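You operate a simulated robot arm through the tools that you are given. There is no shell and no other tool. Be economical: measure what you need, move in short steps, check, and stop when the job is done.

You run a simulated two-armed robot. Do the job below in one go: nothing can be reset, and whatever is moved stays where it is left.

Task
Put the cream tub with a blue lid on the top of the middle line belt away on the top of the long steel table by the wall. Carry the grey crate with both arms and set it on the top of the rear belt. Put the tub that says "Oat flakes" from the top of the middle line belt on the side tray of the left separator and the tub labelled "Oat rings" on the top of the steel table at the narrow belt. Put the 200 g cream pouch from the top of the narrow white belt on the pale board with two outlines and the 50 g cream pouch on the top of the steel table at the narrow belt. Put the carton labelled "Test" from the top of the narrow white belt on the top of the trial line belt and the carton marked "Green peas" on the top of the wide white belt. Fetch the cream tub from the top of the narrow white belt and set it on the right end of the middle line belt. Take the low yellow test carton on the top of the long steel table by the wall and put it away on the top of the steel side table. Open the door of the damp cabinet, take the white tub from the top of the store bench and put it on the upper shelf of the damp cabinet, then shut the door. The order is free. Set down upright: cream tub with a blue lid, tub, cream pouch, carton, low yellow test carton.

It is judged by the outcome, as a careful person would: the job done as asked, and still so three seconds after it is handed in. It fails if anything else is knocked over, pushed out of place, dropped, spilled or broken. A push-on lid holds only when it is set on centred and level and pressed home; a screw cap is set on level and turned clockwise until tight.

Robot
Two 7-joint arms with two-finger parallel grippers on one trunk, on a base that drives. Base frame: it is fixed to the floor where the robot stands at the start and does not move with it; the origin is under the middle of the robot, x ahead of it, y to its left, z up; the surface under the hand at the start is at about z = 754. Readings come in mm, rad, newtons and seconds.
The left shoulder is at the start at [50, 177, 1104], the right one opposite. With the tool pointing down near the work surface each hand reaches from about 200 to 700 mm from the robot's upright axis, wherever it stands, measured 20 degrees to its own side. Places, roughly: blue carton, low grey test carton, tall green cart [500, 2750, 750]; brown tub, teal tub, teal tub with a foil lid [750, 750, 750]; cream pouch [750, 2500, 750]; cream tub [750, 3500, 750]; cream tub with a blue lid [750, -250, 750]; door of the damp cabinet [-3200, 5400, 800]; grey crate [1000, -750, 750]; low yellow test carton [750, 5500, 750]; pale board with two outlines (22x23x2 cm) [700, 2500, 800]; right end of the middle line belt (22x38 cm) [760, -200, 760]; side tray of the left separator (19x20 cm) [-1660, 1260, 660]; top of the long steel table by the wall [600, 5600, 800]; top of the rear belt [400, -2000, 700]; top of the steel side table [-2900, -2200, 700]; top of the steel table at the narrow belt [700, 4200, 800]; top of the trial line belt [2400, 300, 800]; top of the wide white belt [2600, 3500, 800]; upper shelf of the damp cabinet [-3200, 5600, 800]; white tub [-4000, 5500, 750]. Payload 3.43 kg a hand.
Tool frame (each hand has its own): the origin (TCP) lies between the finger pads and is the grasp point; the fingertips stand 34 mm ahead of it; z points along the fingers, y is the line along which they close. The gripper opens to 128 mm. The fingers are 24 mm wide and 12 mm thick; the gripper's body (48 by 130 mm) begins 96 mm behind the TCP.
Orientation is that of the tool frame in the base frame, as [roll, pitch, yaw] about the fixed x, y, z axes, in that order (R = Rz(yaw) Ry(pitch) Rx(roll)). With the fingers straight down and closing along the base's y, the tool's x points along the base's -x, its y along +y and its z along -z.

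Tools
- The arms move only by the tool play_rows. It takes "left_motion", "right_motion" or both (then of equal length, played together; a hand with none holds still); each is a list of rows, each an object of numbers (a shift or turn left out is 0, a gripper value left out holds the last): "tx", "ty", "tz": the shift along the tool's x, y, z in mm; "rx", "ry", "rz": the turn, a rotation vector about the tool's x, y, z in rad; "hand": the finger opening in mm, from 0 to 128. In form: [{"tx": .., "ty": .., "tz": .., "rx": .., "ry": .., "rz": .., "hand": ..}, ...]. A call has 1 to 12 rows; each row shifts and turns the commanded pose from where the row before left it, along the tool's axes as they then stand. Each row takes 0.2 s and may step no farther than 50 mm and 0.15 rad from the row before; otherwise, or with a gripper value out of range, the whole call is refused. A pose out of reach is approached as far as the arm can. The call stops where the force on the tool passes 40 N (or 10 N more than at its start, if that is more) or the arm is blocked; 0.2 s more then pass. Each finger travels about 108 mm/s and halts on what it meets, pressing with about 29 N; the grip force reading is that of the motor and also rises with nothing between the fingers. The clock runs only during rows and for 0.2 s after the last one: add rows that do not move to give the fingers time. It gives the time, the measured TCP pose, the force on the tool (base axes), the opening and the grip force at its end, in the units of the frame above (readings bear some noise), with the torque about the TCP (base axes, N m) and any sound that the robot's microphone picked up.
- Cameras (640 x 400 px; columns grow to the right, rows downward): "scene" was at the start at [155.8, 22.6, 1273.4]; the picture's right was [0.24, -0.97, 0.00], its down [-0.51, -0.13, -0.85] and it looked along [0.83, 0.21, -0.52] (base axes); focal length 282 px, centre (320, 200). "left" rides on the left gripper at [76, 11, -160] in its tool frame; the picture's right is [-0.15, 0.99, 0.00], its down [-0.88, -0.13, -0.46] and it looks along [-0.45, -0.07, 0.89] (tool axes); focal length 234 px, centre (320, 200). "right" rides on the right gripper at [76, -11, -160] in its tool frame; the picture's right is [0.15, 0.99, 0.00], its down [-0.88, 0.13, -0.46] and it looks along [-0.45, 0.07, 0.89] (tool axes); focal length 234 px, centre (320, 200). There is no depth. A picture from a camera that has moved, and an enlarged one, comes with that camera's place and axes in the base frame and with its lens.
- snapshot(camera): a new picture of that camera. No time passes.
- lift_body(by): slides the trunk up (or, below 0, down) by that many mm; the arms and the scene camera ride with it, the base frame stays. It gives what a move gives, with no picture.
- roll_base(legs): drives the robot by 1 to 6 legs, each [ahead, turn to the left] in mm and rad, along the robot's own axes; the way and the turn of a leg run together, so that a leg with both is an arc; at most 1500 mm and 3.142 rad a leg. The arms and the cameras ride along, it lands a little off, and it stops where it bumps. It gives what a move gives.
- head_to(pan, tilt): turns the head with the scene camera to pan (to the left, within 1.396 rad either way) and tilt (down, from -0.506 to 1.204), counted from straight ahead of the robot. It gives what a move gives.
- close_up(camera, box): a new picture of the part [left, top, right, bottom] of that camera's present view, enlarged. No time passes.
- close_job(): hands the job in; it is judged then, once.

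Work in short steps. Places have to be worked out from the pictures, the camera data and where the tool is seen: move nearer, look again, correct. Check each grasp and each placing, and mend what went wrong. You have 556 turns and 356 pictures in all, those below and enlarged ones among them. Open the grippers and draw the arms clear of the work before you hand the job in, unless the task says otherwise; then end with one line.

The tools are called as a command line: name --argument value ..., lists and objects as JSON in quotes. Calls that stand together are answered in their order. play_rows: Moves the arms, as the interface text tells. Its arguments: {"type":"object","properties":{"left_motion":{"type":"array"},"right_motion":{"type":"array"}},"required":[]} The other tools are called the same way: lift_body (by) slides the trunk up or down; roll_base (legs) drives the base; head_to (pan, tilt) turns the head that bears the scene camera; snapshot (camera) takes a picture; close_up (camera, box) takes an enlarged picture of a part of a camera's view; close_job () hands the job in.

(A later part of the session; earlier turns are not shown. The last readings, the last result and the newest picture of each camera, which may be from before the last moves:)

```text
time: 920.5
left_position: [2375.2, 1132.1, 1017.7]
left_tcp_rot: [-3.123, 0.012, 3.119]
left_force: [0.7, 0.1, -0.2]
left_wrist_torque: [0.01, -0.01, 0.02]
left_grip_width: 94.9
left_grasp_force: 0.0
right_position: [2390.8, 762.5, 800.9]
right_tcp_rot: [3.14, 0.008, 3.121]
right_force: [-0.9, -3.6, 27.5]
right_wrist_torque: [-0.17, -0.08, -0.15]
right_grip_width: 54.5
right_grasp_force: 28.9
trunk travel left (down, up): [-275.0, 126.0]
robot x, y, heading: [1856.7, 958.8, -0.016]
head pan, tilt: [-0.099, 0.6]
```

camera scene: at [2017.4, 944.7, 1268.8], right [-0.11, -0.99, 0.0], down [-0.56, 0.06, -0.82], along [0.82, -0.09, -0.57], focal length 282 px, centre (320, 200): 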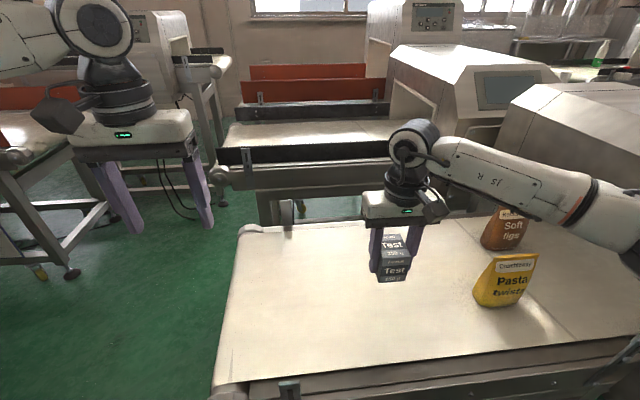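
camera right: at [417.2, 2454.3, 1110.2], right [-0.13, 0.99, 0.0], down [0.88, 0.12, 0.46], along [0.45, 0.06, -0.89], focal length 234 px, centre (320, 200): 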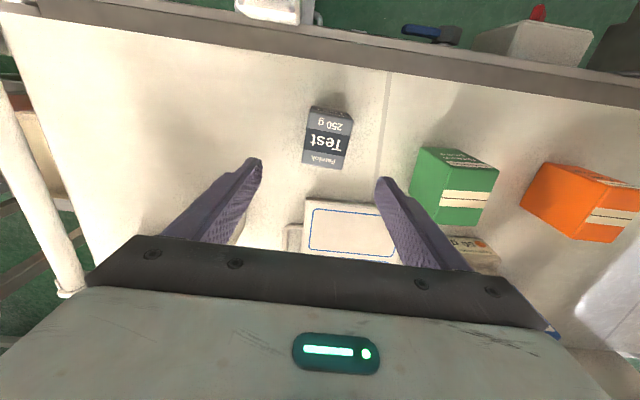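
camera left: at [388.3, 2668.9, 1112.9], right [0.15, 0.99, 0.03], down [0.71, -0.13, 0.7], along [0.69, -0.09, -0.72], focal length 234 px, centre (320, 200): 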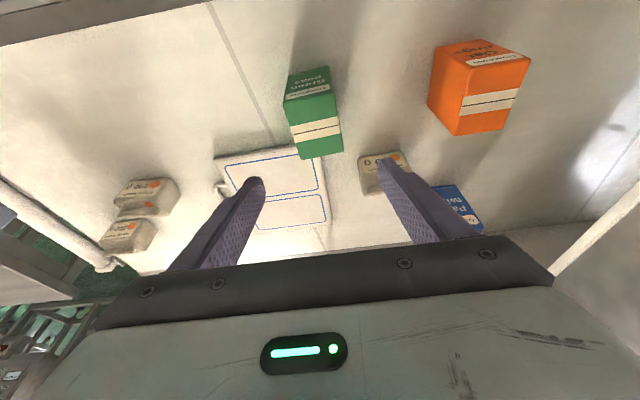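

Contact at 27 N. Release and rise.

play_rows --right_motion '[{"tz": -4}, {"hand": 95}, {}, {}]'

play_rows --right_motion '[{"tz": -30}, {"tz": -40}, {"tz": -45}, {"tz": -45}, {"tx": 45}, {}]'

snapshot --camera "scene"

```text
time: 921.5
left_position: [2376.2, 1131.0, 1018.3]
left_tcp_rot: [-3.124, 0.011, 3.118]
left_force: [-0.2, 0.4, -0.8]
left_wrist_torque: [-0.02, 0.0, 0.0]
left_grip_width: 95.4
left_grasp_force: 0.0
right_position: [2389.1, 762.2, 800.8]
right_tcp_rot: [-3.14, -0.001, 3.121]
right_force: [-0.2, 0.0, -0.2]
right_wrist_torque: [-0.01, 0.02, 0.02]
right_grip_width: 95.3
right_grasp_force: 0.2
trunk travel left (down, up): [-275.0, 126.0]
robot x, y, heading: [1861.1, 956.0, -0.013]
head pan, tilt: [-0.099, 0.6]
```

```text
time: 922.9
left_position: [2377.6, 1132.1, 1016.8]
left_tcp_rot: [-3.123, 0.01, 3.118]
left_force: [-0.1, 0.5, -1.0]
left_wrist_torque: [-0.01, 0.02, 0.0]
left_grip_width: 94.9
left_grasp_force: 0.1
right_position: [2344.4, 763.3, 961.0]
right_tcp_rot: [-3.139, -0.003, 3.124]
right_force: [0.0, 0.5, 0.1]
right_wrist_torque: [0.02, 0.0, -0.01]
right_grip_width: 94.9
right_grasp_force: 0.2
trunk travel left (down, up): [-275.0, 126.0]
robot x, y, heading: [1862.4, 953.5, -0.013]
head pan, tilt: [-0.099, 0.6]
```

```text
174 pictures are left
camera scene: at [2017.3, 944.8, 1268.8], right [-0.11, -0.99, 0.0], down [-0.56, 0.06, -0.82], along [0.82, -0.09, -0.57], focal length 282 px, centre (320, 200)
```

scene: 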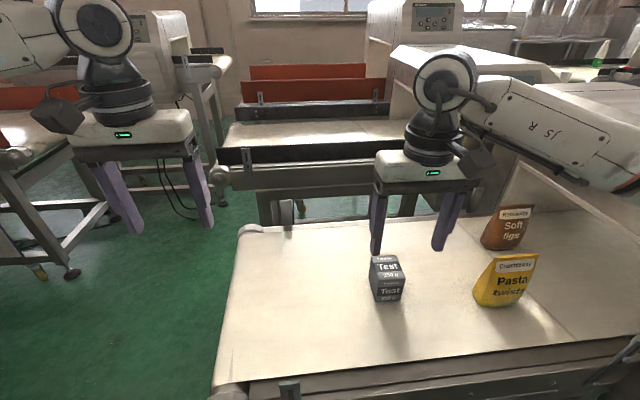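

Test carton stands on the trial belt. Next: the Oat flakes tub from this far side with the left hand. Reposition to face the middle belt at y≈1300.

roll_base --legs '[[-260, 0], [0, 1.584], [350, 0], [0, 1.571]]'

head_to --pan 0.2 --tilt 0.5

snapshot --camera "scene"

```text
time: 934.2
left_position: [1073.6, 1137.9, 1016.4]
left_tcp_rot: [-3.124, 0.01, -0.055]
left_force: [-0.2, 0.7, -0.3]
left_wrist_torque: [-0.02, -0.01, 0.02]
left_grip_width: 94.8
left_grasp_force: 0.1
right_position: [1116.9, 1504.1, 961.4]
right_tcp_rot: [-3.14, -0.003, -0.051]
right_force: [-0.2, 0.1, 0.7]
right_wrist_torque: [-0.02, -0.02, -0.01]
right_grip_width: 94.9
right_grasp_force: 0.0
trunk travel left (down, up): [-275.0, 126.0]
robot x, y, heading: [1593.7, 1303.4, 3.102]
head pan, tilt: [-0.099, 0.6]
```

```text
time: 935.0
left_position: [1072.7, 1136.9, 1016.5]
left_tcp_rot: [-3.126, 0.01, -0.053]
left_force: [-0.1, -0.3, -0.2]
left_wrist_torque: [-0.02, -0.01, 0.02]
left_grip_width: 95.1
left_grasp_force: 0.0
right_position: [1116.4, 1506.2, 961.5]
right_tcp_rot: [-3.14, -0.002, -0.05]
right_force: [-0.2, -0.1, 0.4]
right_wrist_torque: [0.03, -0.02, 0.03]
right_grip_width: 95.0
right_grasp_force: 0.0
trunk travel left (down, up): [-275.0, 126.0]
robot x, y, heading: [1595.7, 1294.4, 3.096]
head pan, tilt: [0.201, 0.499]
```

```text
173 pictures are left
camera scene: at [1432.9, 1288.6, 1277.9], right [-0.16, 0.99, 0.0], down [0.47, 0.07, -0.88], along [-0.87, -0.14, -0.48], focal length 282 px, centre (320, 200)
```

scene: 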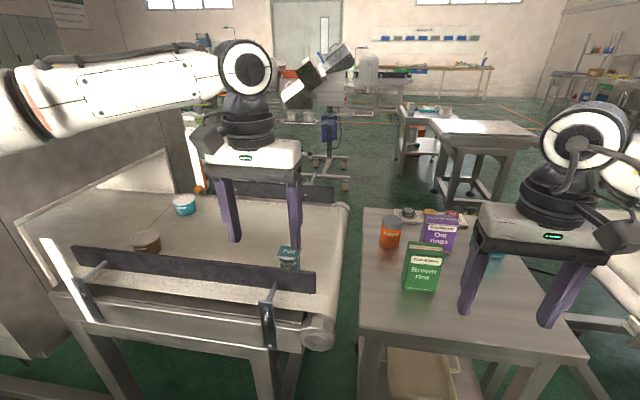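

Flakes tub at ≈[892,1125], just behind the board. Drive forward 200.

roll_base --legs '[[200, 0.04]]'

snapshot --camera "left"

head_to --pan 0.2 --tilt 0.75

snapshot --camera "scene"

```text
time: 936.6
left_position: [879.7, 1122.3, 1017.4]
left_tcp_rot: [-3.126, 0.011, -0.015]
left_force: [1.2, -0.3, 0.0]
left_wrist_torque: [0.03, -0.03, -0.02]
left_grip_width: 94.9
left_grasp_force: 0.0
right_position: [908.5, 1491.5, 961.2]
right_tcp_rot: [-3.138, 0.0, -0.009]
right_force: [0.2, 0.9, -0.3]
right_wrist_torque: [0.03, -0.01, 0.01]
right_grip_width: 94.8
right_grasp_force: 0.2
trunk travel left (down, up): [-275.0, 126.0]
robot x, y, heading: [1397.2, 1300.7, 3.139]
head pan, tilt: [0.201, 0.499]
```

```text
172 pictures are left
camera left: at [956.9, 1106.5, 1175.3], right [-0.16, -0.99, -0.01], down [-0.87, 0.14, 0.47], along [-0.46, 0.09, -0.88], focal length 234 px, centre (320, 200)
```

left: 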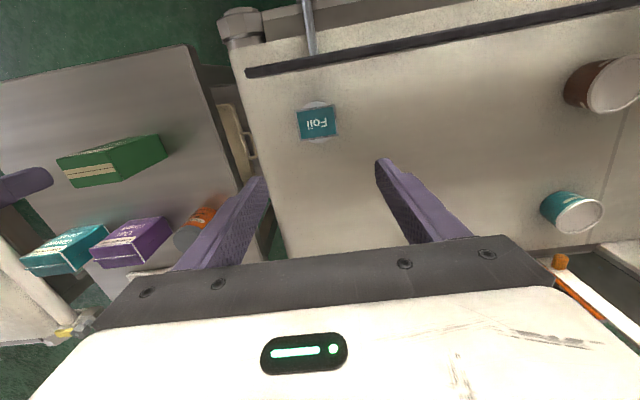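

```text
time: 937.4
left_position: [879.3, 1121.6, 1016.2]
left_tcp_rot: [-3.125, 0.012, -0.014]
left_force: [0.1, -0.5, 0.8]
left_wrist_torque: [0.0, -0.01, -0.01]
left_grip_width: 95.1
left_grasp_force: 0.0
right_position: [908.6, 1491.7, 960.5]
right_tcp_rot: [-3.139, -0.003, -0.01]
right_force: [-0.1, 0.3, -0.7]
right_wrist_torque: [0.0, -0.04, 0.05]
right_grip_width: 95.1
right_grasp_force: 0.1
trunk travel left (down, up): [-275.0, 126.0]
robot x, y, heading: [1393.7, 1303.9, 3.137]
head pan, tilt: [0.201, 0.75]
```

```text
171 pictures are left
camera scene: at [1242.0, 1288.4, 1256.0], right [-0.2, 0.98, 0.0], down [0.67, 0.13, -0.73], along [-0.72, -0.14, -0.68], focal length 282 px, centre (320, 200)
```

scene: 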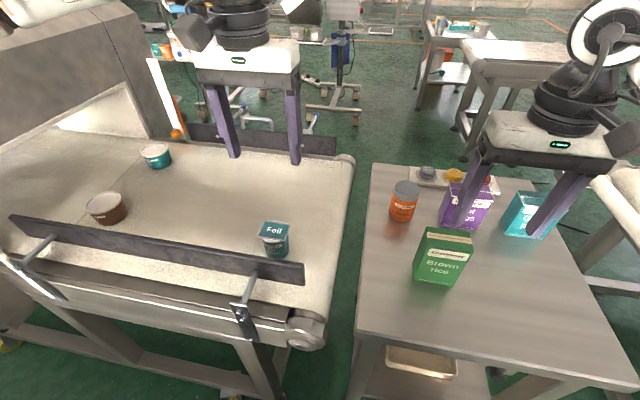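

Tub at ≈[896,1127], lid ≈820. Align and descend to 800, close.

play_rows --left_motion '[{"tx": 16, "ty": -5, "ry": 0.011, "rx": -0.016}, {"tz": 45}, {"tz": 45}, {"tz": 40}, {}]'

snapshot --camera "left"

```text
time: 938.6
left_position: [898.3, 1124.5, 887.0]
left_tcp_rot: [-3.139, 0.002, -0.014]
left_force: [0.1, 0.2, -0.2]
left_wrist_torque: [0.01, -0.01, -0.01]
left_grip_width: 94.6
left_grasp_force: 0.1
left hand out of reach, approached as far as the arm can: row 4
right_position: [908.6, 1490.6, 962.5]
right_tcp_rot: [-3.139, -0.002, -0.009]
right_force: [-0.5, 0.9, 0.1]
right_wrist_torque: [0.0, 0.03, 0.01]
right_grip_width: 94.9
right_grasp_force: 0.0
trunk travel left (down, up): [-275.0, 126.0]
robot x, y, heading: [1394.3, 1308.6, 3.14]
head pan, tilt: [0.201, 0.75]
```

```text
170 pictures are left
camera left: at [975.0, 1110.9, 1046.6], right [-0.16, -0.99, 0.0], down [-0.88, 0.14, 0.46], along [-0.45, 0.08, -0.89], focal length 234 px, centre (320, 200)
```

left: 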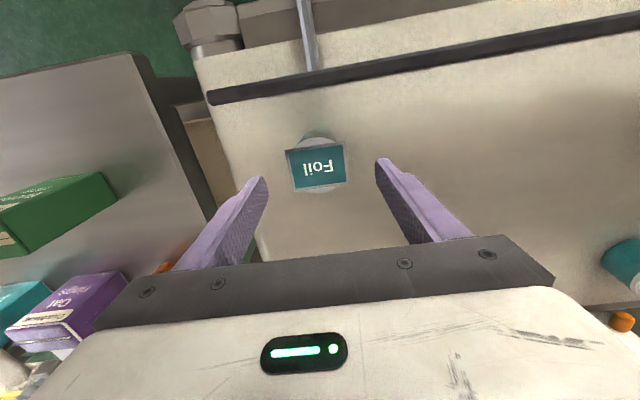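

Left arm limit again; come 65 mm closer with the base and compensate with the hand.

roll_base --legs '[[65, 0]]'

play_rows --left_motion '[{"tx": 35}, {"tx": 32, "ty": -4}, {"tz": 30}, {"tz": 30}, {"tz": 24}, {}]'

snapshot --camera "left"

```text
time: 939.5
left_position: [835.4, 1123.7, 887.8]
left_tcp_rot: [-3.14, 0.002, -0.013]
left_force: [-1.3, -0.3, 0.1]
left_wrist_torque: [0.0, 0.0, -0.01]
left_grip_width: 95.0
left_grasp_force: 0.1
right_position: [846.6, 1491.1, 960.8]
right_tcp_rot: [-3.139, -0.001, -0.011]
right_force: [1.2, 1.0, -0.2]
right_wrist_torque: [-0.01, -0.03, 0.0]
right_grip_width: 95.1
right_grasp_force: 0.2
trunk travel left (down, up): [-275.0, 126.0]
robot x, y, heading: [1335.2, 1303.9, 3.14]
head pan, tilt: [0.201, 0.75]
```

```text
time: 941.0
left_position: [904.4, 1124.5, 803.1]
left_tcp_rot: [-3.138, 0.001, -0.011]
left_force: [0.3, 0.4, -0.6]
left_wrist_torque: [-0.01, 0.02, 0.0]
left_grip_width: 95.3
left_grasp_force: 0.0
right_position: [846.1, 1489.8, 961.0]
right_tcp_rot: [-3.139, -0.003, -0.011]
right_force: [-0.7, 0.2, 0.2]
right_wrist_torque: [-0.01, -0.01, 0.0]
right_grip_width: 94.9
right_grasp_force: 0.0
trunk travel left (down, up): [-275.0, 126.0]
robot x, y, heading: [1333.4, 1306.2, 3.141]
head pan, tilt: [0.201, 0.75]
```

```text
169 pictures are left
camera left: at [980.2, 1112.8, 963.2], right [-0.16, -0.99, 0.0], down [-0.88, 0.14, 0.46], along [-0.45, 0.08, -0.89], focal length 234 px, centre (320, 200)
```

left: 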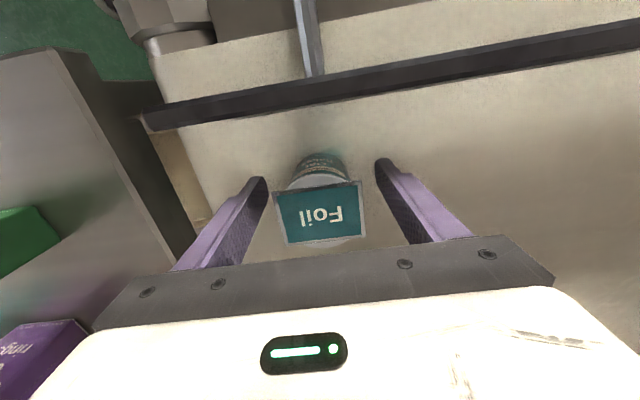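

The tub is between the fingers. Close and lift.

play_rows --left_motion '[{"tz": 3, "hand": 25}, {}, {}, {}]'

play_rows --left_motion '[{"tz": -10}, {"tz": -20}, {"tz": -30}, {"tz": -40}, {"tz": -45}, {}]'

snapshot --camera "scene"

snapshot --camera "left"

```text
time: 942.0
left_position: [903.7, 1126.7, 802.0]
left_tcp_rot: [-3.138, 0.004, -0.015]
left_force: [0.5, -1.1, 7.6]
left_wrist_torque: [0.01, -0.06, -0.02]
left_grip_width: 56.6
left_grasp_force: 29.5
right_position: [847.2, 1490.1, 960.9]
right_tcp_rot: [-3.141, -0.001, -0.013]
right_force: [0.0, -0.2, -0.1]
right_wrist_torque: [-0.04, 0.02, 0.04]
right_grip_width: 95.2
right_grasp_force: 0.0
trunk travel left (down, up): [-275.0, 126.0]
robot x, y, heading: [1330.6, 1302.8, 3.141]
head pan, tilt: [0.201, 0.75]
```

```text
time: 943.4
left_position: [903.0, 1124.5, 941.3]
left_tcp_rot: [-3.14, 0.0, -0.013]
left_force: [0.0, 0.9, -1.6]
left_wrist_torque: [0.0, 0.06, -0.01]
left_grip_width: 56.7
left_grasp_force: 28.9
right_position: [846.5, 1491.2, 962.2]
right_tcp_rot: [-3.14, -0.001, -0.011]
right_force: [-0.1, -1.2, 0.3]
right_wrist_torque: [0.02, 0.0, 0.02]
right_grip_width: 94.8
right_grasp_force: 0.1
trunk travel left (down, up): [-275.0, 126.0]
robot x, y, heading: [1329.6, 1305.8, 3.142]
head pan, tilt: [0.201, 0.75]
```

```text
168 pictures are left
camera scene: at [1178.9, 1288.3, 1255.9], right [-0.2, 0.98, 0.0], down [0.67, 0.13, -0.73], along [-0.72, -0.14, -0.68], focal length 282 px, centre (320, 200)
```

scene: 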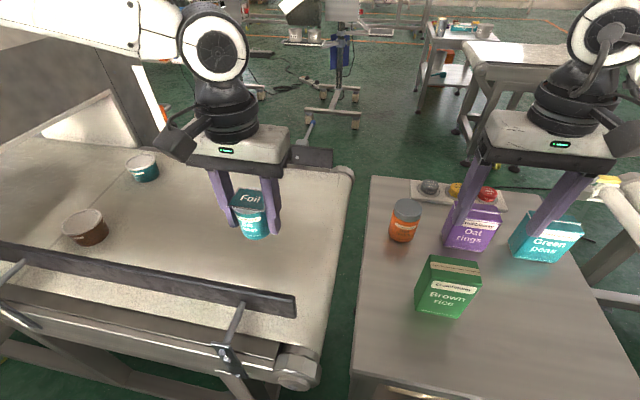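

```text
167 pictures are left
camera left: at [978.9, 1112.2, 1102.4], right [-0.16, -0.99, 0.0], down [-0.88, 0.14, 0.46], along [-0.45, 0.08, -0.89], focal length 234 px, centre (320, 200)
```

left: 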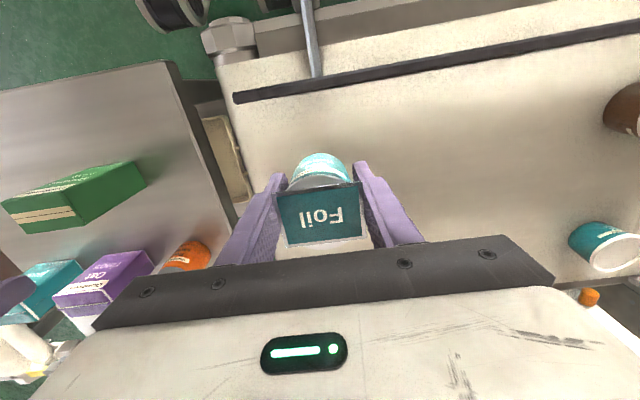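

Flakes tub secured. On the way I'll do the 200 g pouch with the right hand from the far side of the narrow belt: go to (≈1560,1990) facing west.

play_rows --left_motion '[{"tz": -40}, {"tz": -40}, {}]'

roll_base --legs '[[-250, 0], [0, -1.571], [690, 0], [0, 1.571]]'

head_to --pan -0.2 --tilt 0.5

snapshot --camera "scene"

```text
time: 944.1
left_position: [902.2, 1125.3, 1023.4]
left_tcp_rot: [-3.139, 0.001, -0.015]
left_force: [-0.3, -0.1, -1.1]
left_wrist_torque: [0.0, 0.02, -0.01]
left_grip_width: 56.7
left_grasp_force: 29.1
right_position: [845.3, 1490.5, 960.4]
right_tcp_rot: [-3.139, -0.002, -0.01]
right_force: [-0.6, -0.6, -0.7]
right_wrist_torque: [-0.04, 0.01, -0.03]
right_grip_width: 94.9
right_grasp_force: 0.0
trunk travel left (down, up): [-275.0, 126.0]
robot x, y, heading: [1331.0, 1303.4, 3.14]
head pan, tilt: [0.201, 0.75]
```

```text
time: 957.0
left_position: [1147.3, 1821.4, 1023.7]
left_tcp_rot: [-3.14, 0.001, -0.022]
left_force: [-0.5, 0.0, -0.5]
left_wrist_torque: [-0.02, -0.03, 0.01]
left_grip_width: 56.7
left_grasp_force: 29.0
right_position: [1094.1, 2187.9, 960.7]
right_tcp_rot: [-3.141, -0.003, -0.02]
right_force: [0.0, -0.3, 0.1]
right_wrist_torque: [0.0, 0.03, 0.02]
right_grip_width: 94.8
right_grasp_force: 0.2
trunk travel left (down, up): [-275.0, 126.0]
robot x, y, heading: [1578.6, 2001.0, 3.131]
head pan, tilt: [0.201, 0.75]
```

```text
time: 957.8
left_position: [1147.0, 1821.3, 1023.2]
left_tcp_rot: [-3.14, 0.001, -0.023]
left_force: [0.1, 1.5, -0.1]
left_wrist_torque: [-0.01, 0.0, -0.02]
left_grip_width: 56.5
left_grasp_force: 28.8
right_position: [1094.8, 2187.9, 959.5]
right_tcp_rot: [-3.141, 0.0, -0.022]
right_force: [-0.1, 1.0, 0.0]
right_wrist_torque: [0.0, 0.04, 0.02]
right_grip_width: 94.8
right_grasp_force: 0.1
trunk travel left (down, up): [-275.0, 126.0]
robot x, y, heading: [1578.9, 2000.6, 3.13]
head pan, tilt: [-0.201, 0.499]
```

```text
166 pictures are left
camera scene: at [1418.1, 2017.0, 1277.9], right [0.21, 0.98, 0.0], down [0.47, -0.1, -0.88], along [-0.86, 0.18, -0.48], focal length 282 px, centre (320, 200)
```

scene: 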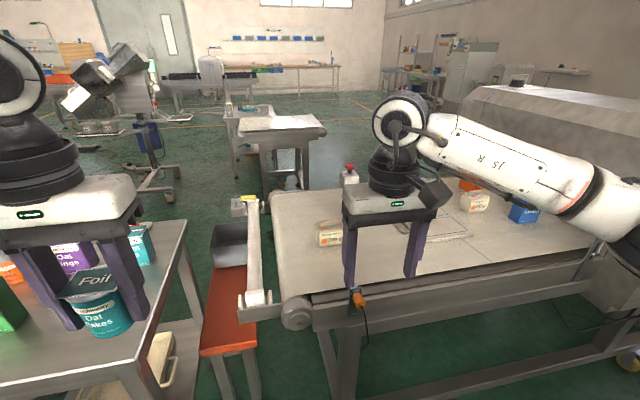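

Move 200 mm closer and look down at the belt.

roll_base --legs '[[200, 0]]'

snapshot --camera "right"

head_to --pan -0.3 --tilt 0.75

snapshot --camera "scene"

```text
time: 959.4
left_position: [948.8, 1824.6, 1022.5]
left_tcp_rot: [-3.141, 0.0, -0.026]
left_force: [-1.4, -0.7, -1.6]
left_wrist_torque: [-0.04, -0.01, 0.0]
left_grip_width: 56.8
left_grasp_force: 29.2
right_position: [896.5, 2191.6, 960.8]
right_tcp_rot: [-3.14, -0.002, -0.023]
right_force: [0.7, -0.9, 0.3]
right_wrist_torque: [-0.01, 0.02, -0.02]
right_grip_width: 95.1
right_grasp_force: 0.1
trunk travel left (down, up): [-275.0, 126.0]
robot x, y, heading: [1378.2, 2001.5, 3.131]
head pan, tilt: [-0.201, 0.499]
```

```text
165 pictures are left
camera right: at [973.5, 2201.3, 1119.8], right [0.12, -0.99, 0.0], down [-0.88, -0.11, 0.45], along [-0.45, -0.06, -0.89], focal length 234 px, centre (320, 200)
```

right: 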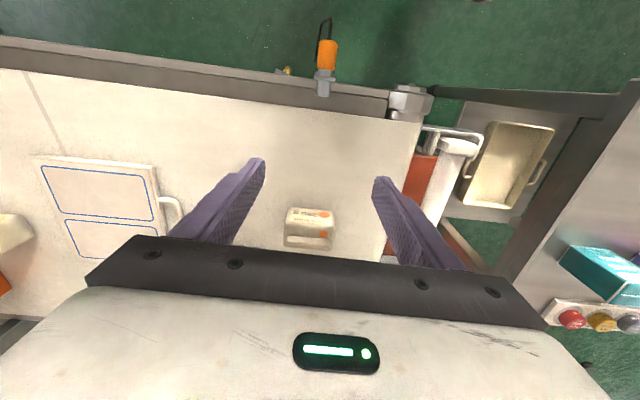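

```text
time: 960.2
left_position: [948.9, 1825.6, 1023.0]
left_tcp_rot: [-3.139, 0.001, -0.025]
left_force: [-1.1, 0.6, -1.1]
left_wrist_torque: [-0.01, -0.03, 0.01]
left_grip_width: 56.8
left_grasp_force: 28.9
right_position: [899.0, 2192.1, 960.5]
right_tcp_rot: [-3.141, -0.002, -0.02]
right_force: [-0.5, 1.0, -0.5]
right_wrist_torque: [0.0, -0.01, 0.0]
right_grip_width: 94.9
right_grasp_force: 0.0
trunk travel left (down, up): [-275.0, 126.0]
robot x, y, heading: [1379.5, 1999.2, 3.126]
head pan, tilt: [-0.3, 0.75]
```

```text
164 pictures are left
camera scene: at [1230.6, 2026.1, 1256.0], right [0.31, 0.95, 0.0], down [0.65, -0.21, -0.73], along [-0.7, 0.23, -0.68], focal length 282 px, centre (320, 200)
```

scene: 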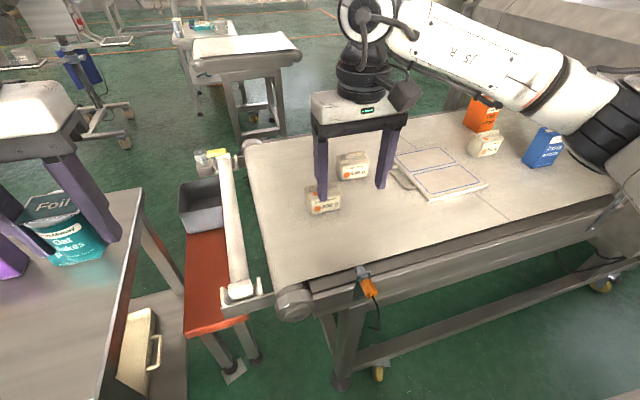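

Zoom to verify which pouch is the 200 g.

close_up --camera "scene" --box '[280, 130, 500, 230]'

```text
2.91 times, centred on (390, 180) of scene
camera zoom: at [1230.6, 2026.1, 1256.0], right [0.31, 0.95, 0.0], down [0.65, -0.21, -0.73], along [-0.7, 0.23, -0.68], focal length 819 px, centre (116, 258)
```

zoom: 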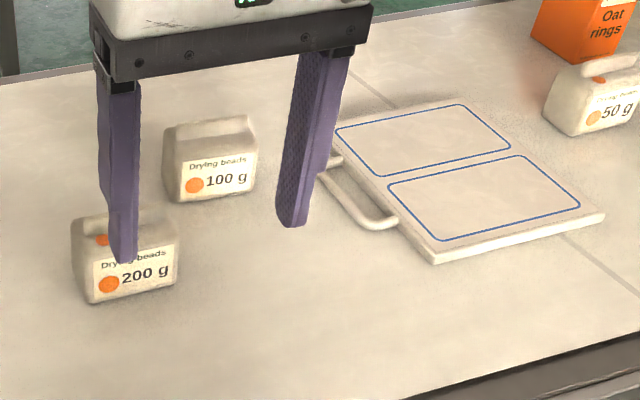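

The near one is the 200 g (≈[741,2196], 78 mm along y, ~50 deep). Drive 80 closer and bring the right hand over it.

roll_base --legs '[[80, 0.01]]'

play_rows --right_motion '[{"tx": -38, "hand": 116}, {"tx": -38}, {"tz": 40}, {"tz": 30}, {}]'

snapshot --camera "right"

```text
time: 961.2
left_position: [873.3, 1820.5, 1023.0]
left_tcp_rot: [-3.141, -0.001, -0.013]
left_force: [-0.4, 0.2, -1.0]
left_wrist_torque: [0.01, -0.07, 0.02]
left_grip_width: 56.7
left_grasp_force: 29.2
right_position: [817.9, 2187.9, 960.3]
right_tcp_rot: [-3.141, -0.002, -0.011]
right_force: [-0.1, -0.2, -0.2]
right_wrist_torque: [0.05, -0.03, -0.02]
right_grip_width: 95.0
right_grasp_force: 0.1
trunk travel left (down, up): [-275.0, 126.0]
robot x, y, heading: [1304.2, 1999.2, 3.137]
head pan, tilt: [-0.3, 0.75]
```

```text
time: 962.4
left_position: [873.1, 1821.3, 1023.5]
left_tcp_rot: [-3.14, 0.002, -0.014]
left_force: [0.0, 0.2, -1.5]
left_wrist_torque: [-0.03, 0.0, -0.01]
left_grip_width: 56.4
left_grasp_force: 28.6
right_position: [741.4, 2187.3, 890.9]
right_tcp_rot: [-3.139, -0.003, -0.011]
right_force: [-0.4, -0.7, -0.2]
right_wrist_torque: [0.0, 0.0, 0.0]
right_grip_width: 116.0
right_grasp_force: 0.1
trunk travel left (down, up): [-275.0, 126.0]
robot x, y, heading: [1303.5, 2001.9, 3.138]
head pan, tilt: [-0.3, 0.75]
```

```text
162 pictures are left
camera right: at [818.3, 2198.5, 1050.1], right [0.13, -0.99, 0.0], down [-0.88, -0.12, 0.45], along [-0.45, -0.06, -0.89], focal length 234 px, centre (320, 200)
```

right: 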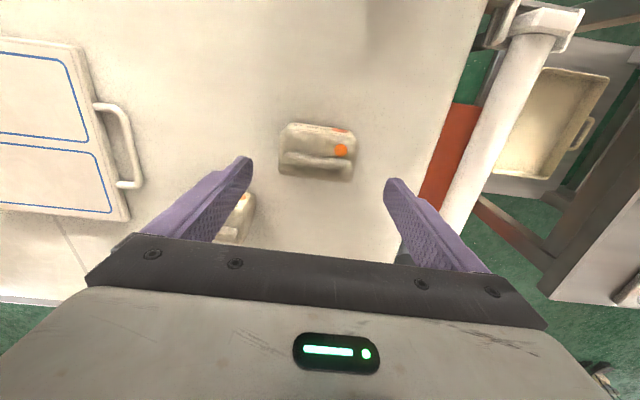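

Pouch at [747,2191]. Adjust and descend to 795, close.

play_rows --right_motion '[{"tx": 4, "ty": -4, "tz": 30}, {"tz": 35}, {"tz": 30}, {"hand": 40}, {}, {}, {}]'

play_rows --right_motion '[{"tz": -10}, {"tz": -25}, {"tz": -40}, {"tz": -40}, {}]'

snapshot --camera "scene"

```text
time: 964.0
left_position: [871.8, 1821.8, 1022.5]
left_tcp_rot: [-3.14, 0.001, -0.013]
left_force: [-0.4, -0.1, -0.4]
left_wrist_torque: [0.01, -0.04, 0.0]
left_grip_width: 56.9
left_grasp_force: 29.3
right_position: [748.0, 2193.0, 796.7]
right_tcp_rot: [-3.141, -0.002, -0.011]
right_force: [0.0, 0.3, -0.1]
right_wrist_torque: [-0.01, -0.01, 0.0]
right_grip_width: 83.8
right_grasp_force: 28.8
trunk travel left (down, up): [-275.0, 126.0]
robot x, y, heading: [1305.8, 1999.2, 3.139]
head pan, tilt: [-0.3, 0.75]
```

```text
time: 965.2
left_position: [873.6, 1821.9, 1023.2]
left_tcp_rot: [-3.139, 0.003, -0.015]
left_force: [-0.5, 0.3, -1.2]
left_wrist_torque: [0.04, 0.01, -0.01]
left_grip_width: 56.8
left_grasp_force: 29.1
right_position: [745.5, 2193.5, 909.1]
right_tcp_rot: [-3.14, -0.003, -0.011]
right_force: [-0.3, 0.1, -1.4]
right_wrist_torque: [-0.01, -0.01, 0.01]
right_grip_width: 83.5
right_grasp_force: 28.7
trunk travel left (down, up): [-275.0, 126.0]
robot x, y, heading: [1304.7, 1999.0, 3.138]
head pan, tilt: [-0.3, 0.75]
```

```text
161 pictures are left
camera scene: at [1152.5, 2025.4, 1255.9], right [0.3, 0.95, 0.0], down [0.65, -0.2, -0.73], along [-0.7, 0.22, -0.68], focal length 282 px, centre (320, 200)
```

scene: 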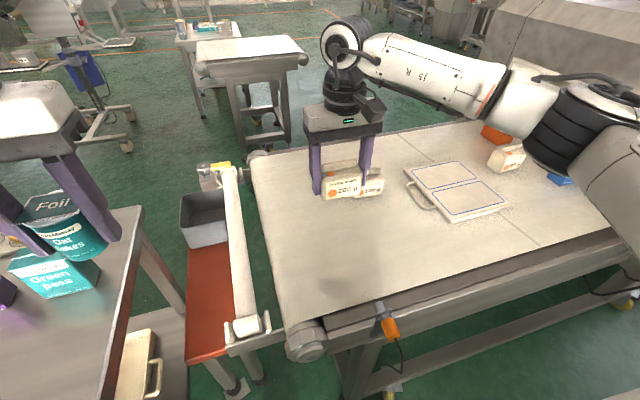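

Pouch held. Raise and shift the robot north to be opposite the board.

play_rows --right_motion '[{"tz": -40}, {"tz": -30}, {}]'

roll_base --legs '[[-260, 0], [0, -1.571], [360, 0], [0, 1.571], [255, 0]]'

snapshot --camera "scene"

```text
time: 966.0
left_position: [873.4, 1822.0, 1022.7]
left_tcp_rot: [-3.138, 0.002, -0.015]
left_force: [-0.1, 0.3, -1.5]
left_wrist_torque: [0.06, 0.0, 0.02]
left_grip_width: 56.8
left_grasp_force: 28.9
right_position: [745.0, 2191.2, 980.5]
right_tcp_rot: [-3.14, -0.002, -0.012]
right_force: [-0.8, 0.1, -2.2]
right_wrist_torque: [0.03, -0.04, 0.0]
right_grip_width: 83.6
right_grasp_force: 29.0
trunk travel left (down, up): [-275.0, 126.0]
robot x, y, heading: [1298.4, 2000.4, 3.135]
head pan, tilt: [-0.3, 0.75]
```

```text
time: 978.9
left_position: [870.4, 2173.1, 1021.9]
left_tcp_rot: [-3.141, 0.0, -0.012]
left_force: [0.3, -0.2, -1.2]
left_wrist_torque: [0.02, -0.02, 0.04]
left_grip_width: 56.8
left_grasp_force: 28.5
right_position: [741.6, 2542.8, 980.2]
right_tcp_rot: [-3.14, -0.003, -0.009]
right_force: [0.7, -0.1, -2.1]
right_wrist_torque: [0.03, -0.02, 0.0]
right_grip_width: 83.6
right_grasp_force: 28.9
trunk travel left (down, up): [-275.0, 126.0]
robot x, y, heading: [1302.1, 2352.5, 3.141]
head pan, tilt: [-0.3, 0.75]
```

```text
160 pictures are left
camera scene: at [1149.4, 2377.6, 1255.8], right [0.3, 0.96, 0.0], down [0.65, -0.2, -0.73], along [-0.7, 0.22, -0.68], focal length 282 px, centre (320, 200)
```

scene: 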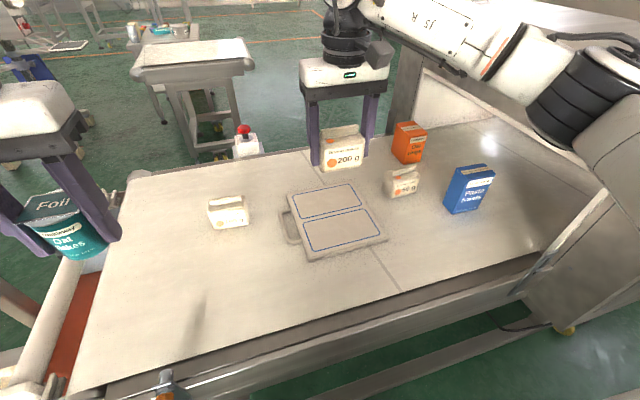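

The board's near outline centre is ≈[761,2551]. Align the pouch there and lower to ~840.

play_rows --right_motion '[{"tx": 19, "ty": -7, "tz": 30}, {"tz": 40}, {"tz": 40}, {"tz": 30}, {}]'

snapshot --camera "scene"

snapshot --camera "right"

```text
time: 980.1
left_position: [871.3, 2173.0, 1022.7]
left_tcp_rot: [-3.137, 0.001, -0.013]
left_force: [0.2, -1.1, -1.4]
left_wrist_torque: [-0.01, 0.0, -0.02]
left_grip_width: 56.6
left_grasp_force: 29.2
right_position: [762.0, 2550.4, 839.6]
right_tcp_rot: [-3.14, 0.001, -0.008]
right_force: [0.2, 0.9, -1.6]
right_wrist_torque: [-0.03, 0.03, -0.01]
right_grip_width: 83.6
right_grasp_force: 29.5
trunk travel left (down, up): [-275.0, 126.0]
robot x, y, heading: [1299.4, 2354.5, 3.144]
head pan, tilt: [-0.3, 0.75]
```

```text
159 pictures are left
camera scene: at [1150.0, 2377.6, 1255.9], right [0.3, 0.96, 0.0], down [0.65, -0.2, -0.73], along [-0.7, 0.22, -0.68], focal length 282 px, centre (320, 200)
```

scene: 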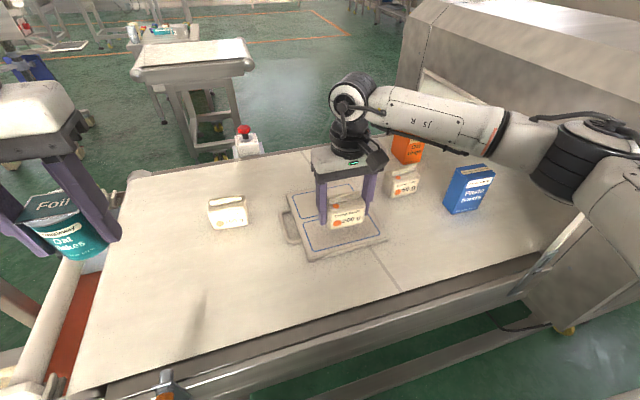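

```text
158 pictures are left
camera right: at [838.9, 2561.4, 998.6], right [0.14, -0.99, 0.0], down [-0.88, -0.12, 0.45], along [-0.45, -0.06, -0.89], focal length 234 px, centre (320, 200)
```

right: 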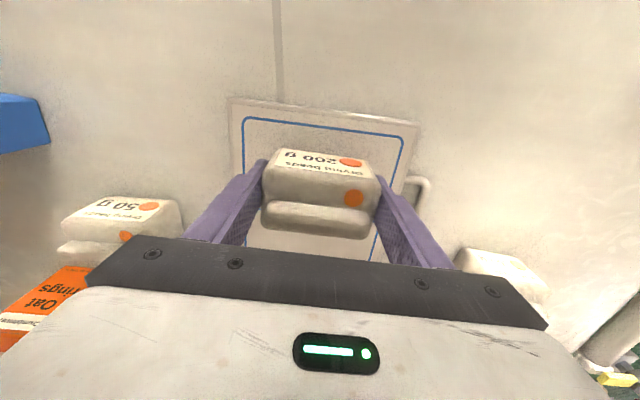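

Over the near outline. Feel down.

play_rows --right_motion '[{"tz": 6}, {"tz": 5}, {"tz": 3}, {"tz": 3}, {"tz": 3}, {"tz": 3}]'

```text
time: 981.5
left_position: [871.4, 2173.4, 1022.7]
left_tcp_rot: [-3.139, 0.0, -0.012]
left_force: [0.3, 0.3, -1.1]
left_wrist_torque: [-0.03, -0.01, -0.01]
left_grip_width: 56.5
left_grasp_force: 28.4
right_position: [762.0, 2548.9, 817.1]
right_tcp_rot: [-3.139, -0.003, -0.008]
right_force: [0.4, -0.1, -0.5]
right_wrist_torque: [0.01, -0.03, 0.03]
right_grip_width: 83.6
right_grasp_force: 29.5
trunk travel left (down, up): [-275.0, 126.0]
robot x, y, heading: [1302.4, 2353.1, 3.139]
head pan, tilt: [-0.3, 0.75]
```

play_rows --right_motion '[{"tz": 3}, {"tz": 3}, {"tz": 3}]'

```text
time: 982.3
left_position: [870.4, 2172.8, 1022.1]
left_tcp_rot: [-3.14, 0.001, -0.012]
left_force: [-0.3, -0.4, -0.7]
left_wrist_torque: [-0.02, 0.0, -0.05]
left_grip_width: 56.8
left_grasp_force: 29.1
right_position: [760.4, 2549.2, 808.9]
right_tcp_rot: [-3.141, 0.001, -0.009]
right_force: [0.5, 0.6, -1.1]
right_wrist_torque: [-0.04, 0.03, -0.04]
right_grip_width: 83.6
right_grasp_force: 29.0
trunk travel left (down, up): [-275.0, 126.0]
robot x, y, heading: [1299.9, 2352.1, 3.147]
head pan, tilt: [-0.3, 0.75]
```

play_rows --right_motion '[{"tz": 2}, {"tz": 2}, {"tz": 2}, {"tz": 2}]'

```text
time: 983.3
left_position: [873.3, 2172.6, 1025.5]
left_tcp_rot: [-3.138, 0.006, -0.012]
left_force: [0.9, 0.0, -1.2]
left_wrist_torque: [0.01, -0.03, -0.02]
left_grip_width: 56.9
left_grasp_force: 29.5
right_position: [759.6, 2547.8, 806.6]
right_tcp_rot: [-3.139, 0.011, -0.011]
right_force: [4.1, 8.3, 38.3]
right_wrist_torque: [0.09, -0.17, 0.09]
right_grip_width: 84.0
right_grasp_force: 28.9
trunk travel left (down, up): [-275.0, 126.0]
robot x, y, heading: [1297.9, 2353.8, 3.141]
head pan, tilt: [-0.3, 0.75]
```

Firm contact. Ease up, open, and rise.

play_rows --right_motion '[{"tz": -5}, {"hand": 110}, {}, {}]'

play_rows --right_motion '[{"tz": -25}, {"tz": -40}, {"tz": -45}, {"tz": -45}, {}]'

snapshot --camera "scene"

```text
time: 984.3
left_position: [871.7, 2172.6, 1023.2]
left_tcp_rot: [-3.141, 0.002, -0.012]
left_force: [-0.2, 0.2, -2.6]
left_wrist_torque: [0.03, 0.03, 0.01]
left_grip_width: 56.5
left_grasp_force: 29.5
right_position: [760.6, 2547.2, 805.4]
right_tcp_rot: [-3.139, -0.003, -0.008]
right_force: [-0.3, -0.3, 0.0]
right_wrist_torque: [0.02, 0.01, -0.02]
right_grip_width: 110.0
right_grasp_force: 0.1
trunk travel left (down, up): [-275.0, 126.0]
robot x, y, heading: [1304.2, 2357.6, 3.139]
head pan, tilt: [-0.3, 0.75]
```

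```text
time: 985.5
left_position: [871.0, 2172.3, 1021.9]
left_tcp_rot: [-3.14, 0.003, -0.012]
left_force: [-0.2, -0.2, -1.5]
left_wrist_torque: [0.0, -0.04, -0.04]
left_grip_width: 56.8
left_grasp_force: 28.8
right_position: [760.6, 2548.4, 962.2]
right_tcp_rot: [-3.14, -0.003, -0.009]
right_force: [0.2, -0.4, 0.0]
right_wrist_torque: [0.0, -0.01, 0.0]
right_grip_width: 110.1
right_grasp_force: 0.1
trunk travel left (down, up): [-275.0, 126.0]
robot x, y, heading: [1304.2, 2351.5, 3.144]
head pan, tilt: [-0.3, 0.75]
```

```text
157 pictures are left
camera scene: at [1150.0, 2377.7, 1255.9], right [0.3, 0.96, 0.0], down [0.65, -0.2, -0.73], along [-0.7, 0.22, -0.68], focal length 282 px, centre (320, 200)
```

scene: 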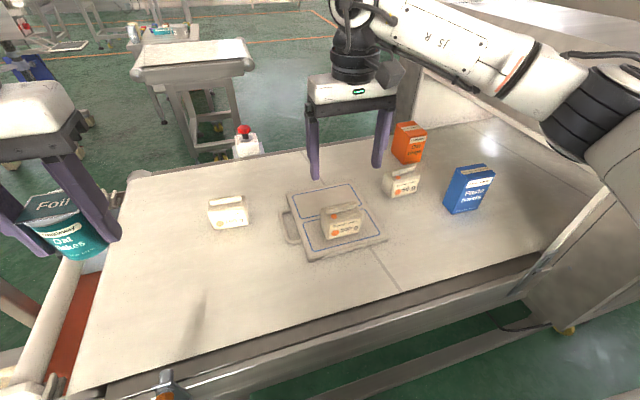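

The 200 g pouch is on the board. Next the 50 g pouch (≈[665,2763]) with the right hand: shift north to y≈2545.

roll_base --legs '[[-200, 0], [0, -1.571], [192, 0], [0, 1.571], [215, 0]]'

head_to --pan -0.35 --tilt 0.7

snapshot --camera "scene"

snapshot --camera "right"

```text
time: 994.9
left_position: [1045.5, 2560.4, 1021.7]
left_tcp_rot: [-3.14, 0.001, -0.447]
left_force: [0.9, 0.0, -1.3]
left_wrist_torque: [0.0, 0.03, 0.03]
left_grip_width: 56.7
left_grasp_force: 29.4
right_position: [1113.3, 2956.7, 964.8]
right_tcp_rot: [-3.123, -0.023, -0.463]
right_force: [11.1, -3.6, 1.9]
right_wrist_torque: [0.54, 1.62, 0.13]
right_grip_width: 110.2
right_grasp_force: 0.0
trunk travel left (down, up): [-275.0, 126.0]
robot x, y, heading: [1506.7, 2542.1, 2.707]
head pan, tilt: [-0.3, 0.75]
stopped in leg 4: the force on the tool passed its limit at 123 N (the readings are from after the stop); the commanded pose is now the measured one
```

```text
time: 995.5
left_position: [1046.7, 2560.6, 1024.4]
left_tcp_rot: [-3.14, 0.002, -0.446]
left_force: [-0.6, 0.0, -1.0]
left_wrist_torque: [0.01, -0.02, -0.03]
left_grip_width: 56.7
left_grasp_force: 29.6
right_position: [1114.9, 2956.1, 966.0]
right_tcp_rot: [-3.123, -0.02, -0.462]
right_force: [13.7, -3.9, 3.4]
right_wrist_torque: [0.63, 2.13, 0.14]
right_grip_width: 110.2
right_grasp_force: 0.1
trunk travel left (down, up): [-275.0, 126.0]
robot x, y, heading: [1511.3, 2541.4, 2.7]
head pan, tilt: [-0.351, 0.7]
```

```text
156 pictures are left
camera scene: at [1387.2, 2632.6, 1260.5], right [0.71, 0.71, 0.0], down [0.45, -0.46, -0.77], along [-0.54, 0.54, -0.64], focal length 282 px, centre (320, 200)
```

scene: 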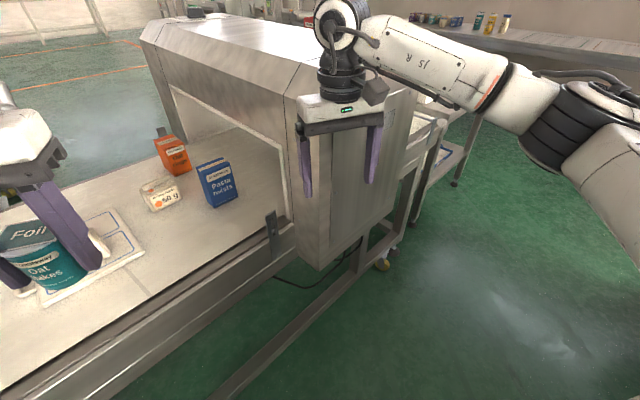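

```text
155 pictures are left
camera right: at [1183.7, 2932.0, 1125.6], right [-0.31, -0.95, -0.02], down [-0.86, 0.27, 0.43], along [-0.41, 0.15, -0.9], focal length 234 px, centre (320, 200)
```

right: 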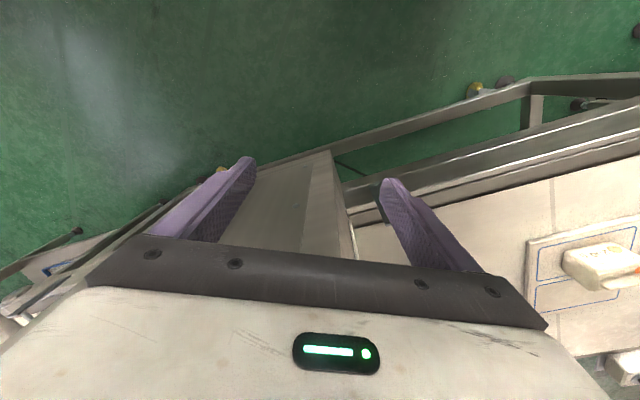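

The right fingers met the machine's corner during the turn. Turn back a bit, retract the right hand 120 mm, and retry.

roll_base --legs '[[0, -0.25]]'

play_rows --right_motion '[{"tx": 45}, {"tx": 45}, {"tx": 40}, {}]'

roll_base --legs '[[0, 0.69], [215, 0]]'

head_to --pan -0.35 --tilt 0.7

snapshot --camera "scene"

```text
time: 996.7
left_position: [1063.0, 2674.6, 1021.3]
left_tcp_rot: [-3.139, 0.0, -0.693]
left_force: [0.0, 0.7, -0.9]
left_wrist_torque: [0.03, 0.02, 0.0]
left_grip_width: 56.6
left_grasp_force: 29.7
right_position: [1226.4, 3041.4, 962.4]
right_tcp_rot: [-3.123, -0.023, -0.711]
right_force: [0.3, 0.5, 1.0]
right_wrist_torque: [0.0, 0.01, -0.01]
right_grip_width: 109.9
right_grasp_force: 0.1
trunk travel left (down, up): [-275.0, 126.0]
robot x, y, heading: [1510.9, 2543.1, 2.459]
head pan, tilt: [-0.351, 0.7]
```

```text
time: 997.7
left_position: [1063.1, 2674.6, 1021.4]
left_tcp_rot: [-3.14, 0.0, -0.693]
left_force: [-0.6, -0.4, -1.6]
left_wrist_torque: [-0.01, 0.0, 0.02]
left_grip_width: 56.8
left_grasp_force: 29.0
right_position: [1323.0, 2957.8, 964.7]
right_tcp_rot: [-3.123, -0.024, -0.71]
right_force: [-0.2, -0.2, 0.5]
right_wrist_torque: [0.01, 0.05, 0.0]
right_grip_width: 110.1
right_grasp_force: 0.1
trunk travel left (down, up): [-275.0, 126.0]
robot x, y, heading: [1509.2, 2542.0, 2.456]
head pan, tilt: [-0.351, 0.7]
```

```text
time: 1000.8
left_position: [979.6, 2355.7, 1026.4]
left_tcp_rot: [-3.134, 0.011, -0.007]
left_force: [-0.4, 0.0, -0.7]
left_wrist_torque: [0.03, -0.04, 0.02]
left_grip_width: 56.4
left_grasp_force: 29.0
right_position: [1005.5, 2744.2, 962.8]
right_tcp_rot: [-3.106, -0.027, -0.024]
right_force: [0.2, 0.7, 0.5]
right_wrist_torque: [0.03, 0.0, -0.02]
right_grip_width: 110.1
right_grasp_force: 0.1
trunk travel left (down, up): [-275.0, 126.0]
robot x, y, heading: [1402.4, 2539.5, 3.134]
head pan, tilt: [-0.351, 0.7]
stopped in leg 2: the robot was blocked; the commanded pose is now the measured one
```

```text
time: 1001.4
left_position: [979.7, 2355.1, 1026.6]
left_tcp_rot: [-3.133, 0.013, -0.007]
left_force: [0.7, 0.1, -1.3]
left_wrist_torque: [-0.03, -0.01, 0.01]
left_grip_width: 56.7
left_grasp_force: 29.0
right_position: [1005.4, 2743.5, 962.7]
right_tcp_rot: [-3.109, -0.026, -0.023]
right_force: [0.2, 0.4, -0.4]
right_wrist_torque: [-0.01, 0.0, 0.03]
right_grip_width: 109.9
right_grasp_force: 0.1
trunk travel left (down, up): [-275.0, 126.0]
robot x, y, heading: [1396.9, 2539.3, 3.144]
head pan, tilt: [-0.351, 0.7]
```

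```text
154 pictures are left
camera scene: at [1261.9, 2565.9, 1262.6], right [0.35, 0.94, 0.0], down [0.59, -0.22, -0.78], along [-0.73, 0.27, -0.63], focal length 282 px, centre (320, 200)
```

scene: 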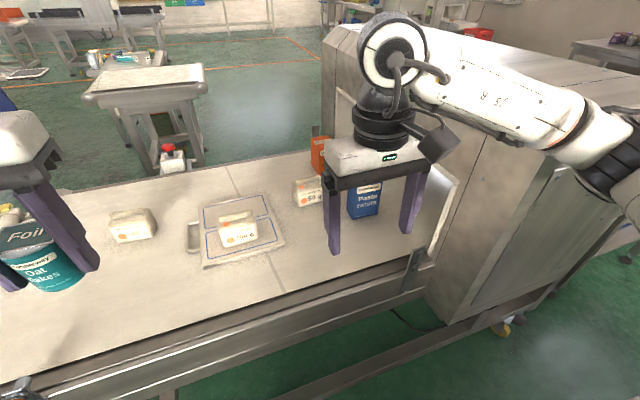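

Right arm can't get in there past the machine. I leave the 50 g for the left hand from the front, and now deliver the flakes tub: back out and go round by the north.

roll_base --legs '[[-220, 0], [0, -1.571], [1500, 0], [900, 0], [0, 1.571]]'

roll_base --legs '[[1500, 0], [1500, 0], [500, 0]]'

head_to --pan 0.8 --tilt 0.3

snapshot --camera "scene"

```text
time: 1009.8
left_position: [1438.9, 3411.3, 1025.7]
left_tcp_rot: [-3.133, 0.009, -1.591]
left_force: [0.2, 0.9, -1.8]
left_wrist_torque: [-0.03, -0.03, 0.01]
left_grip_width: 57.0
left_grasp_force: 28.9
right_position: [1833.0, 3375.8, 954.9]
right_tcp_rot: [-3.096, -0.053, -1.615]
right_force: [0.0, 0.3, 0.8]
right_wrist_torque: [-0.01, 0.01, 0.04]
right_grip_width: 110.0
right_grasp_force: 0.0
trunk travel left (down, up): [-275.0, 126.0]
robot x, y, heading: [1616.2, 2991.9, 1.546]
head pan, tilt: [-0.351, 0.7]
stopped in leg 3: the robot was blocked; the commanded pose is now the measured one
```

```text
time: 1010.6
left_position: [1438.7, 3414.4, 1024.1]
left_tcp_rot: [-3.132, 0.006, -1.587]
left_force: [-1.0, 0.7, -2.0]
left_wrist_torque: [-0.05, 0.02, 0.01]
left_grip_width: 56.6
left_grasp_force: 29.4
right_position: [1833.3, 3376.6, 954.1]
right_tcp_rot: [-3.096, -0.051, -1.612]
right_force: [-0.1, 0.2, 0.0]
right_wrist_torque: [-0.01, 0.02, 0.04]
right_grip_width: 110.0
right_grasp_force: 0.0
trunk travel left (down, up): [-275.0, 126.0]
robot x, y, heading: [1617.0, 2991.9, 1.543]
head pan, tilt: [-0.351, 0.7]
stopped in leg 1: the robot was blocked; the commanded pose is now the measured one
```

```text
time: 1012.0
left_position: [1439.2, 3412.8, 1025.1]
left_tcp_rot: [-3.134, 0.011, -1.588]
left_force: [-0.8, -0.5, -1.7]
left_wrist_torque: [0.0, 0.0, -0.01]
left_grip_width: 56.7
left_grasp_force: 28.7
right_position: [1831.4, 3377.9, 953.2]
right_tcp_rot: [-3.095, -0.053, -1.614]
right_force: [0.9, 0.2, -0.8]
right_wrist_torque: [-0.01, 0.03, 0.01]
right_grip_width: 109.8
right_grasp_force: 0.2
trunk travel left (down, up): [-275.0, 126.0]
robot x, y, heading: [1616.2, 2990.9, 1.546]
head pan, tilt: [0.799, 0.3]
```

```text
153 pictures are left
camera scene: at [1545.3, 3115.9, 1297.7], right [0.72, 0.7, 0.02], down [0.21, -0.2, -0.96], along [-0.66, 0.69, -0.29], focal length 282 px, centre (320, 200)
```

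scene: 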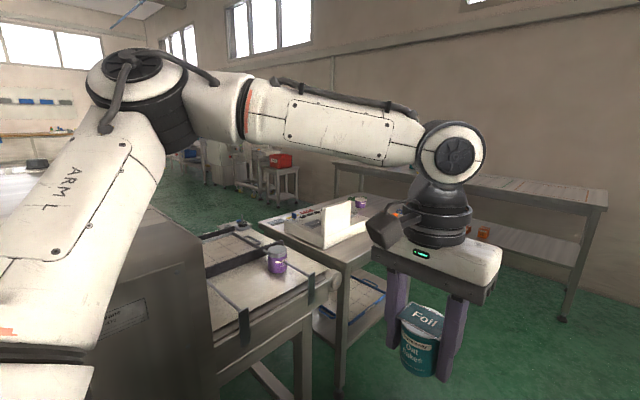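

Now the retracted right elbow meets the wide line's machine. Back 120, extend the right arm forward/inward, steer a little west.

roll_base --legs '[[-120, 0]]'

play_rows --right_motion '[{"tx": -45}, {"tx": -45}, {"tx": -45}, {"tx": -40, "ty": 15}, {"ty": 30}, {"ty": 30}, {}]'

roll_base --legs '[[0, 0.1], [900, 0], [0, -0.07], [1180, 0]]'

```text
time: 1013.2
left_position: [1439.8, 3303.2, 1020.4]
left_tcp_rot: [-3.141, -0.002, -1.589]
left_force: [0.9, 0.4, -0.9]
left_wrist_torque: [0.05, 0.01, 0.0]
left_grip_width: 56.5
left_grasp_force: 29.4
right_position: [1832.8, 3266.5, 946.5]
right_tcp_rot: [-3.101, -0.068, -1.613]
right_force: [0.3, -0.1, 0.0]
right_wrist_torque: [0.04, 0.01, 0.02]
right_grip_width: 110.2
right_grasp_force: 0.1
trunk travel left (down, up): [-275.0, 126.0]
robot x, y, heading: [1614.3, 2875.7, 1.541]
head pan, tilt: [0.799, 0.3]
```

```text
time: 1014.8
left_position: [1440.0, 3304.3, 1021.6]
left_tcp_rot: [-3.14, -0.005, -1.587]
left_force: [0.1, 0.0, -2.2]
left_wrist_torque: [-0.01, 0.03, 0.02]
left_grip_width: 56.7
left_grasp_force: 28.9
right_position: [1766.1, 3443.2, 932.1]
right_tcp_rot: [-3.102, -0.068, -1.615]
right_force: [-0.8, 0.2, -0.1]
right_wrist_torque: [-0.02, -0.03, 0.03]
right_grip_width: 110.0
right_grasp_force: 0.0
trunk travel left (down, up): [-275.0, 126.0]
robot x, y, heading: [1613.2, 2871.6, 1.54]
head pan, tilt: [0.799, 0.3]
```

```text
time: 1026.0
left_position: [1371.5, 5345.2, 1020.4]
left_tcp_rot: [-3.14, -0.004, -1.564]
left_force: [-0.1, 0.1, -1.1]
left_wrist_torque: [-0.02, 0.0, 0.0]
left_grip_width: 56.8
left_grasp_force: 29.1
right_position: [1693.6, 5490.8, 930.4]
right_tcp_rot: [-3.102, -0.068, -1.592]
right_force: [0.4, 0.4, -0.3]
right_wrist_torque: [-0.01, -0.01, 0.0]
right_grip_width: 110.1
right_grasp_force: 0.1
trunk travel left (down, up): [-275.0, 126.0]
robot x, y, heading: [1556.9, 4918.6, 1.563]
head pan, tilt: [0.799, 0.3]
```

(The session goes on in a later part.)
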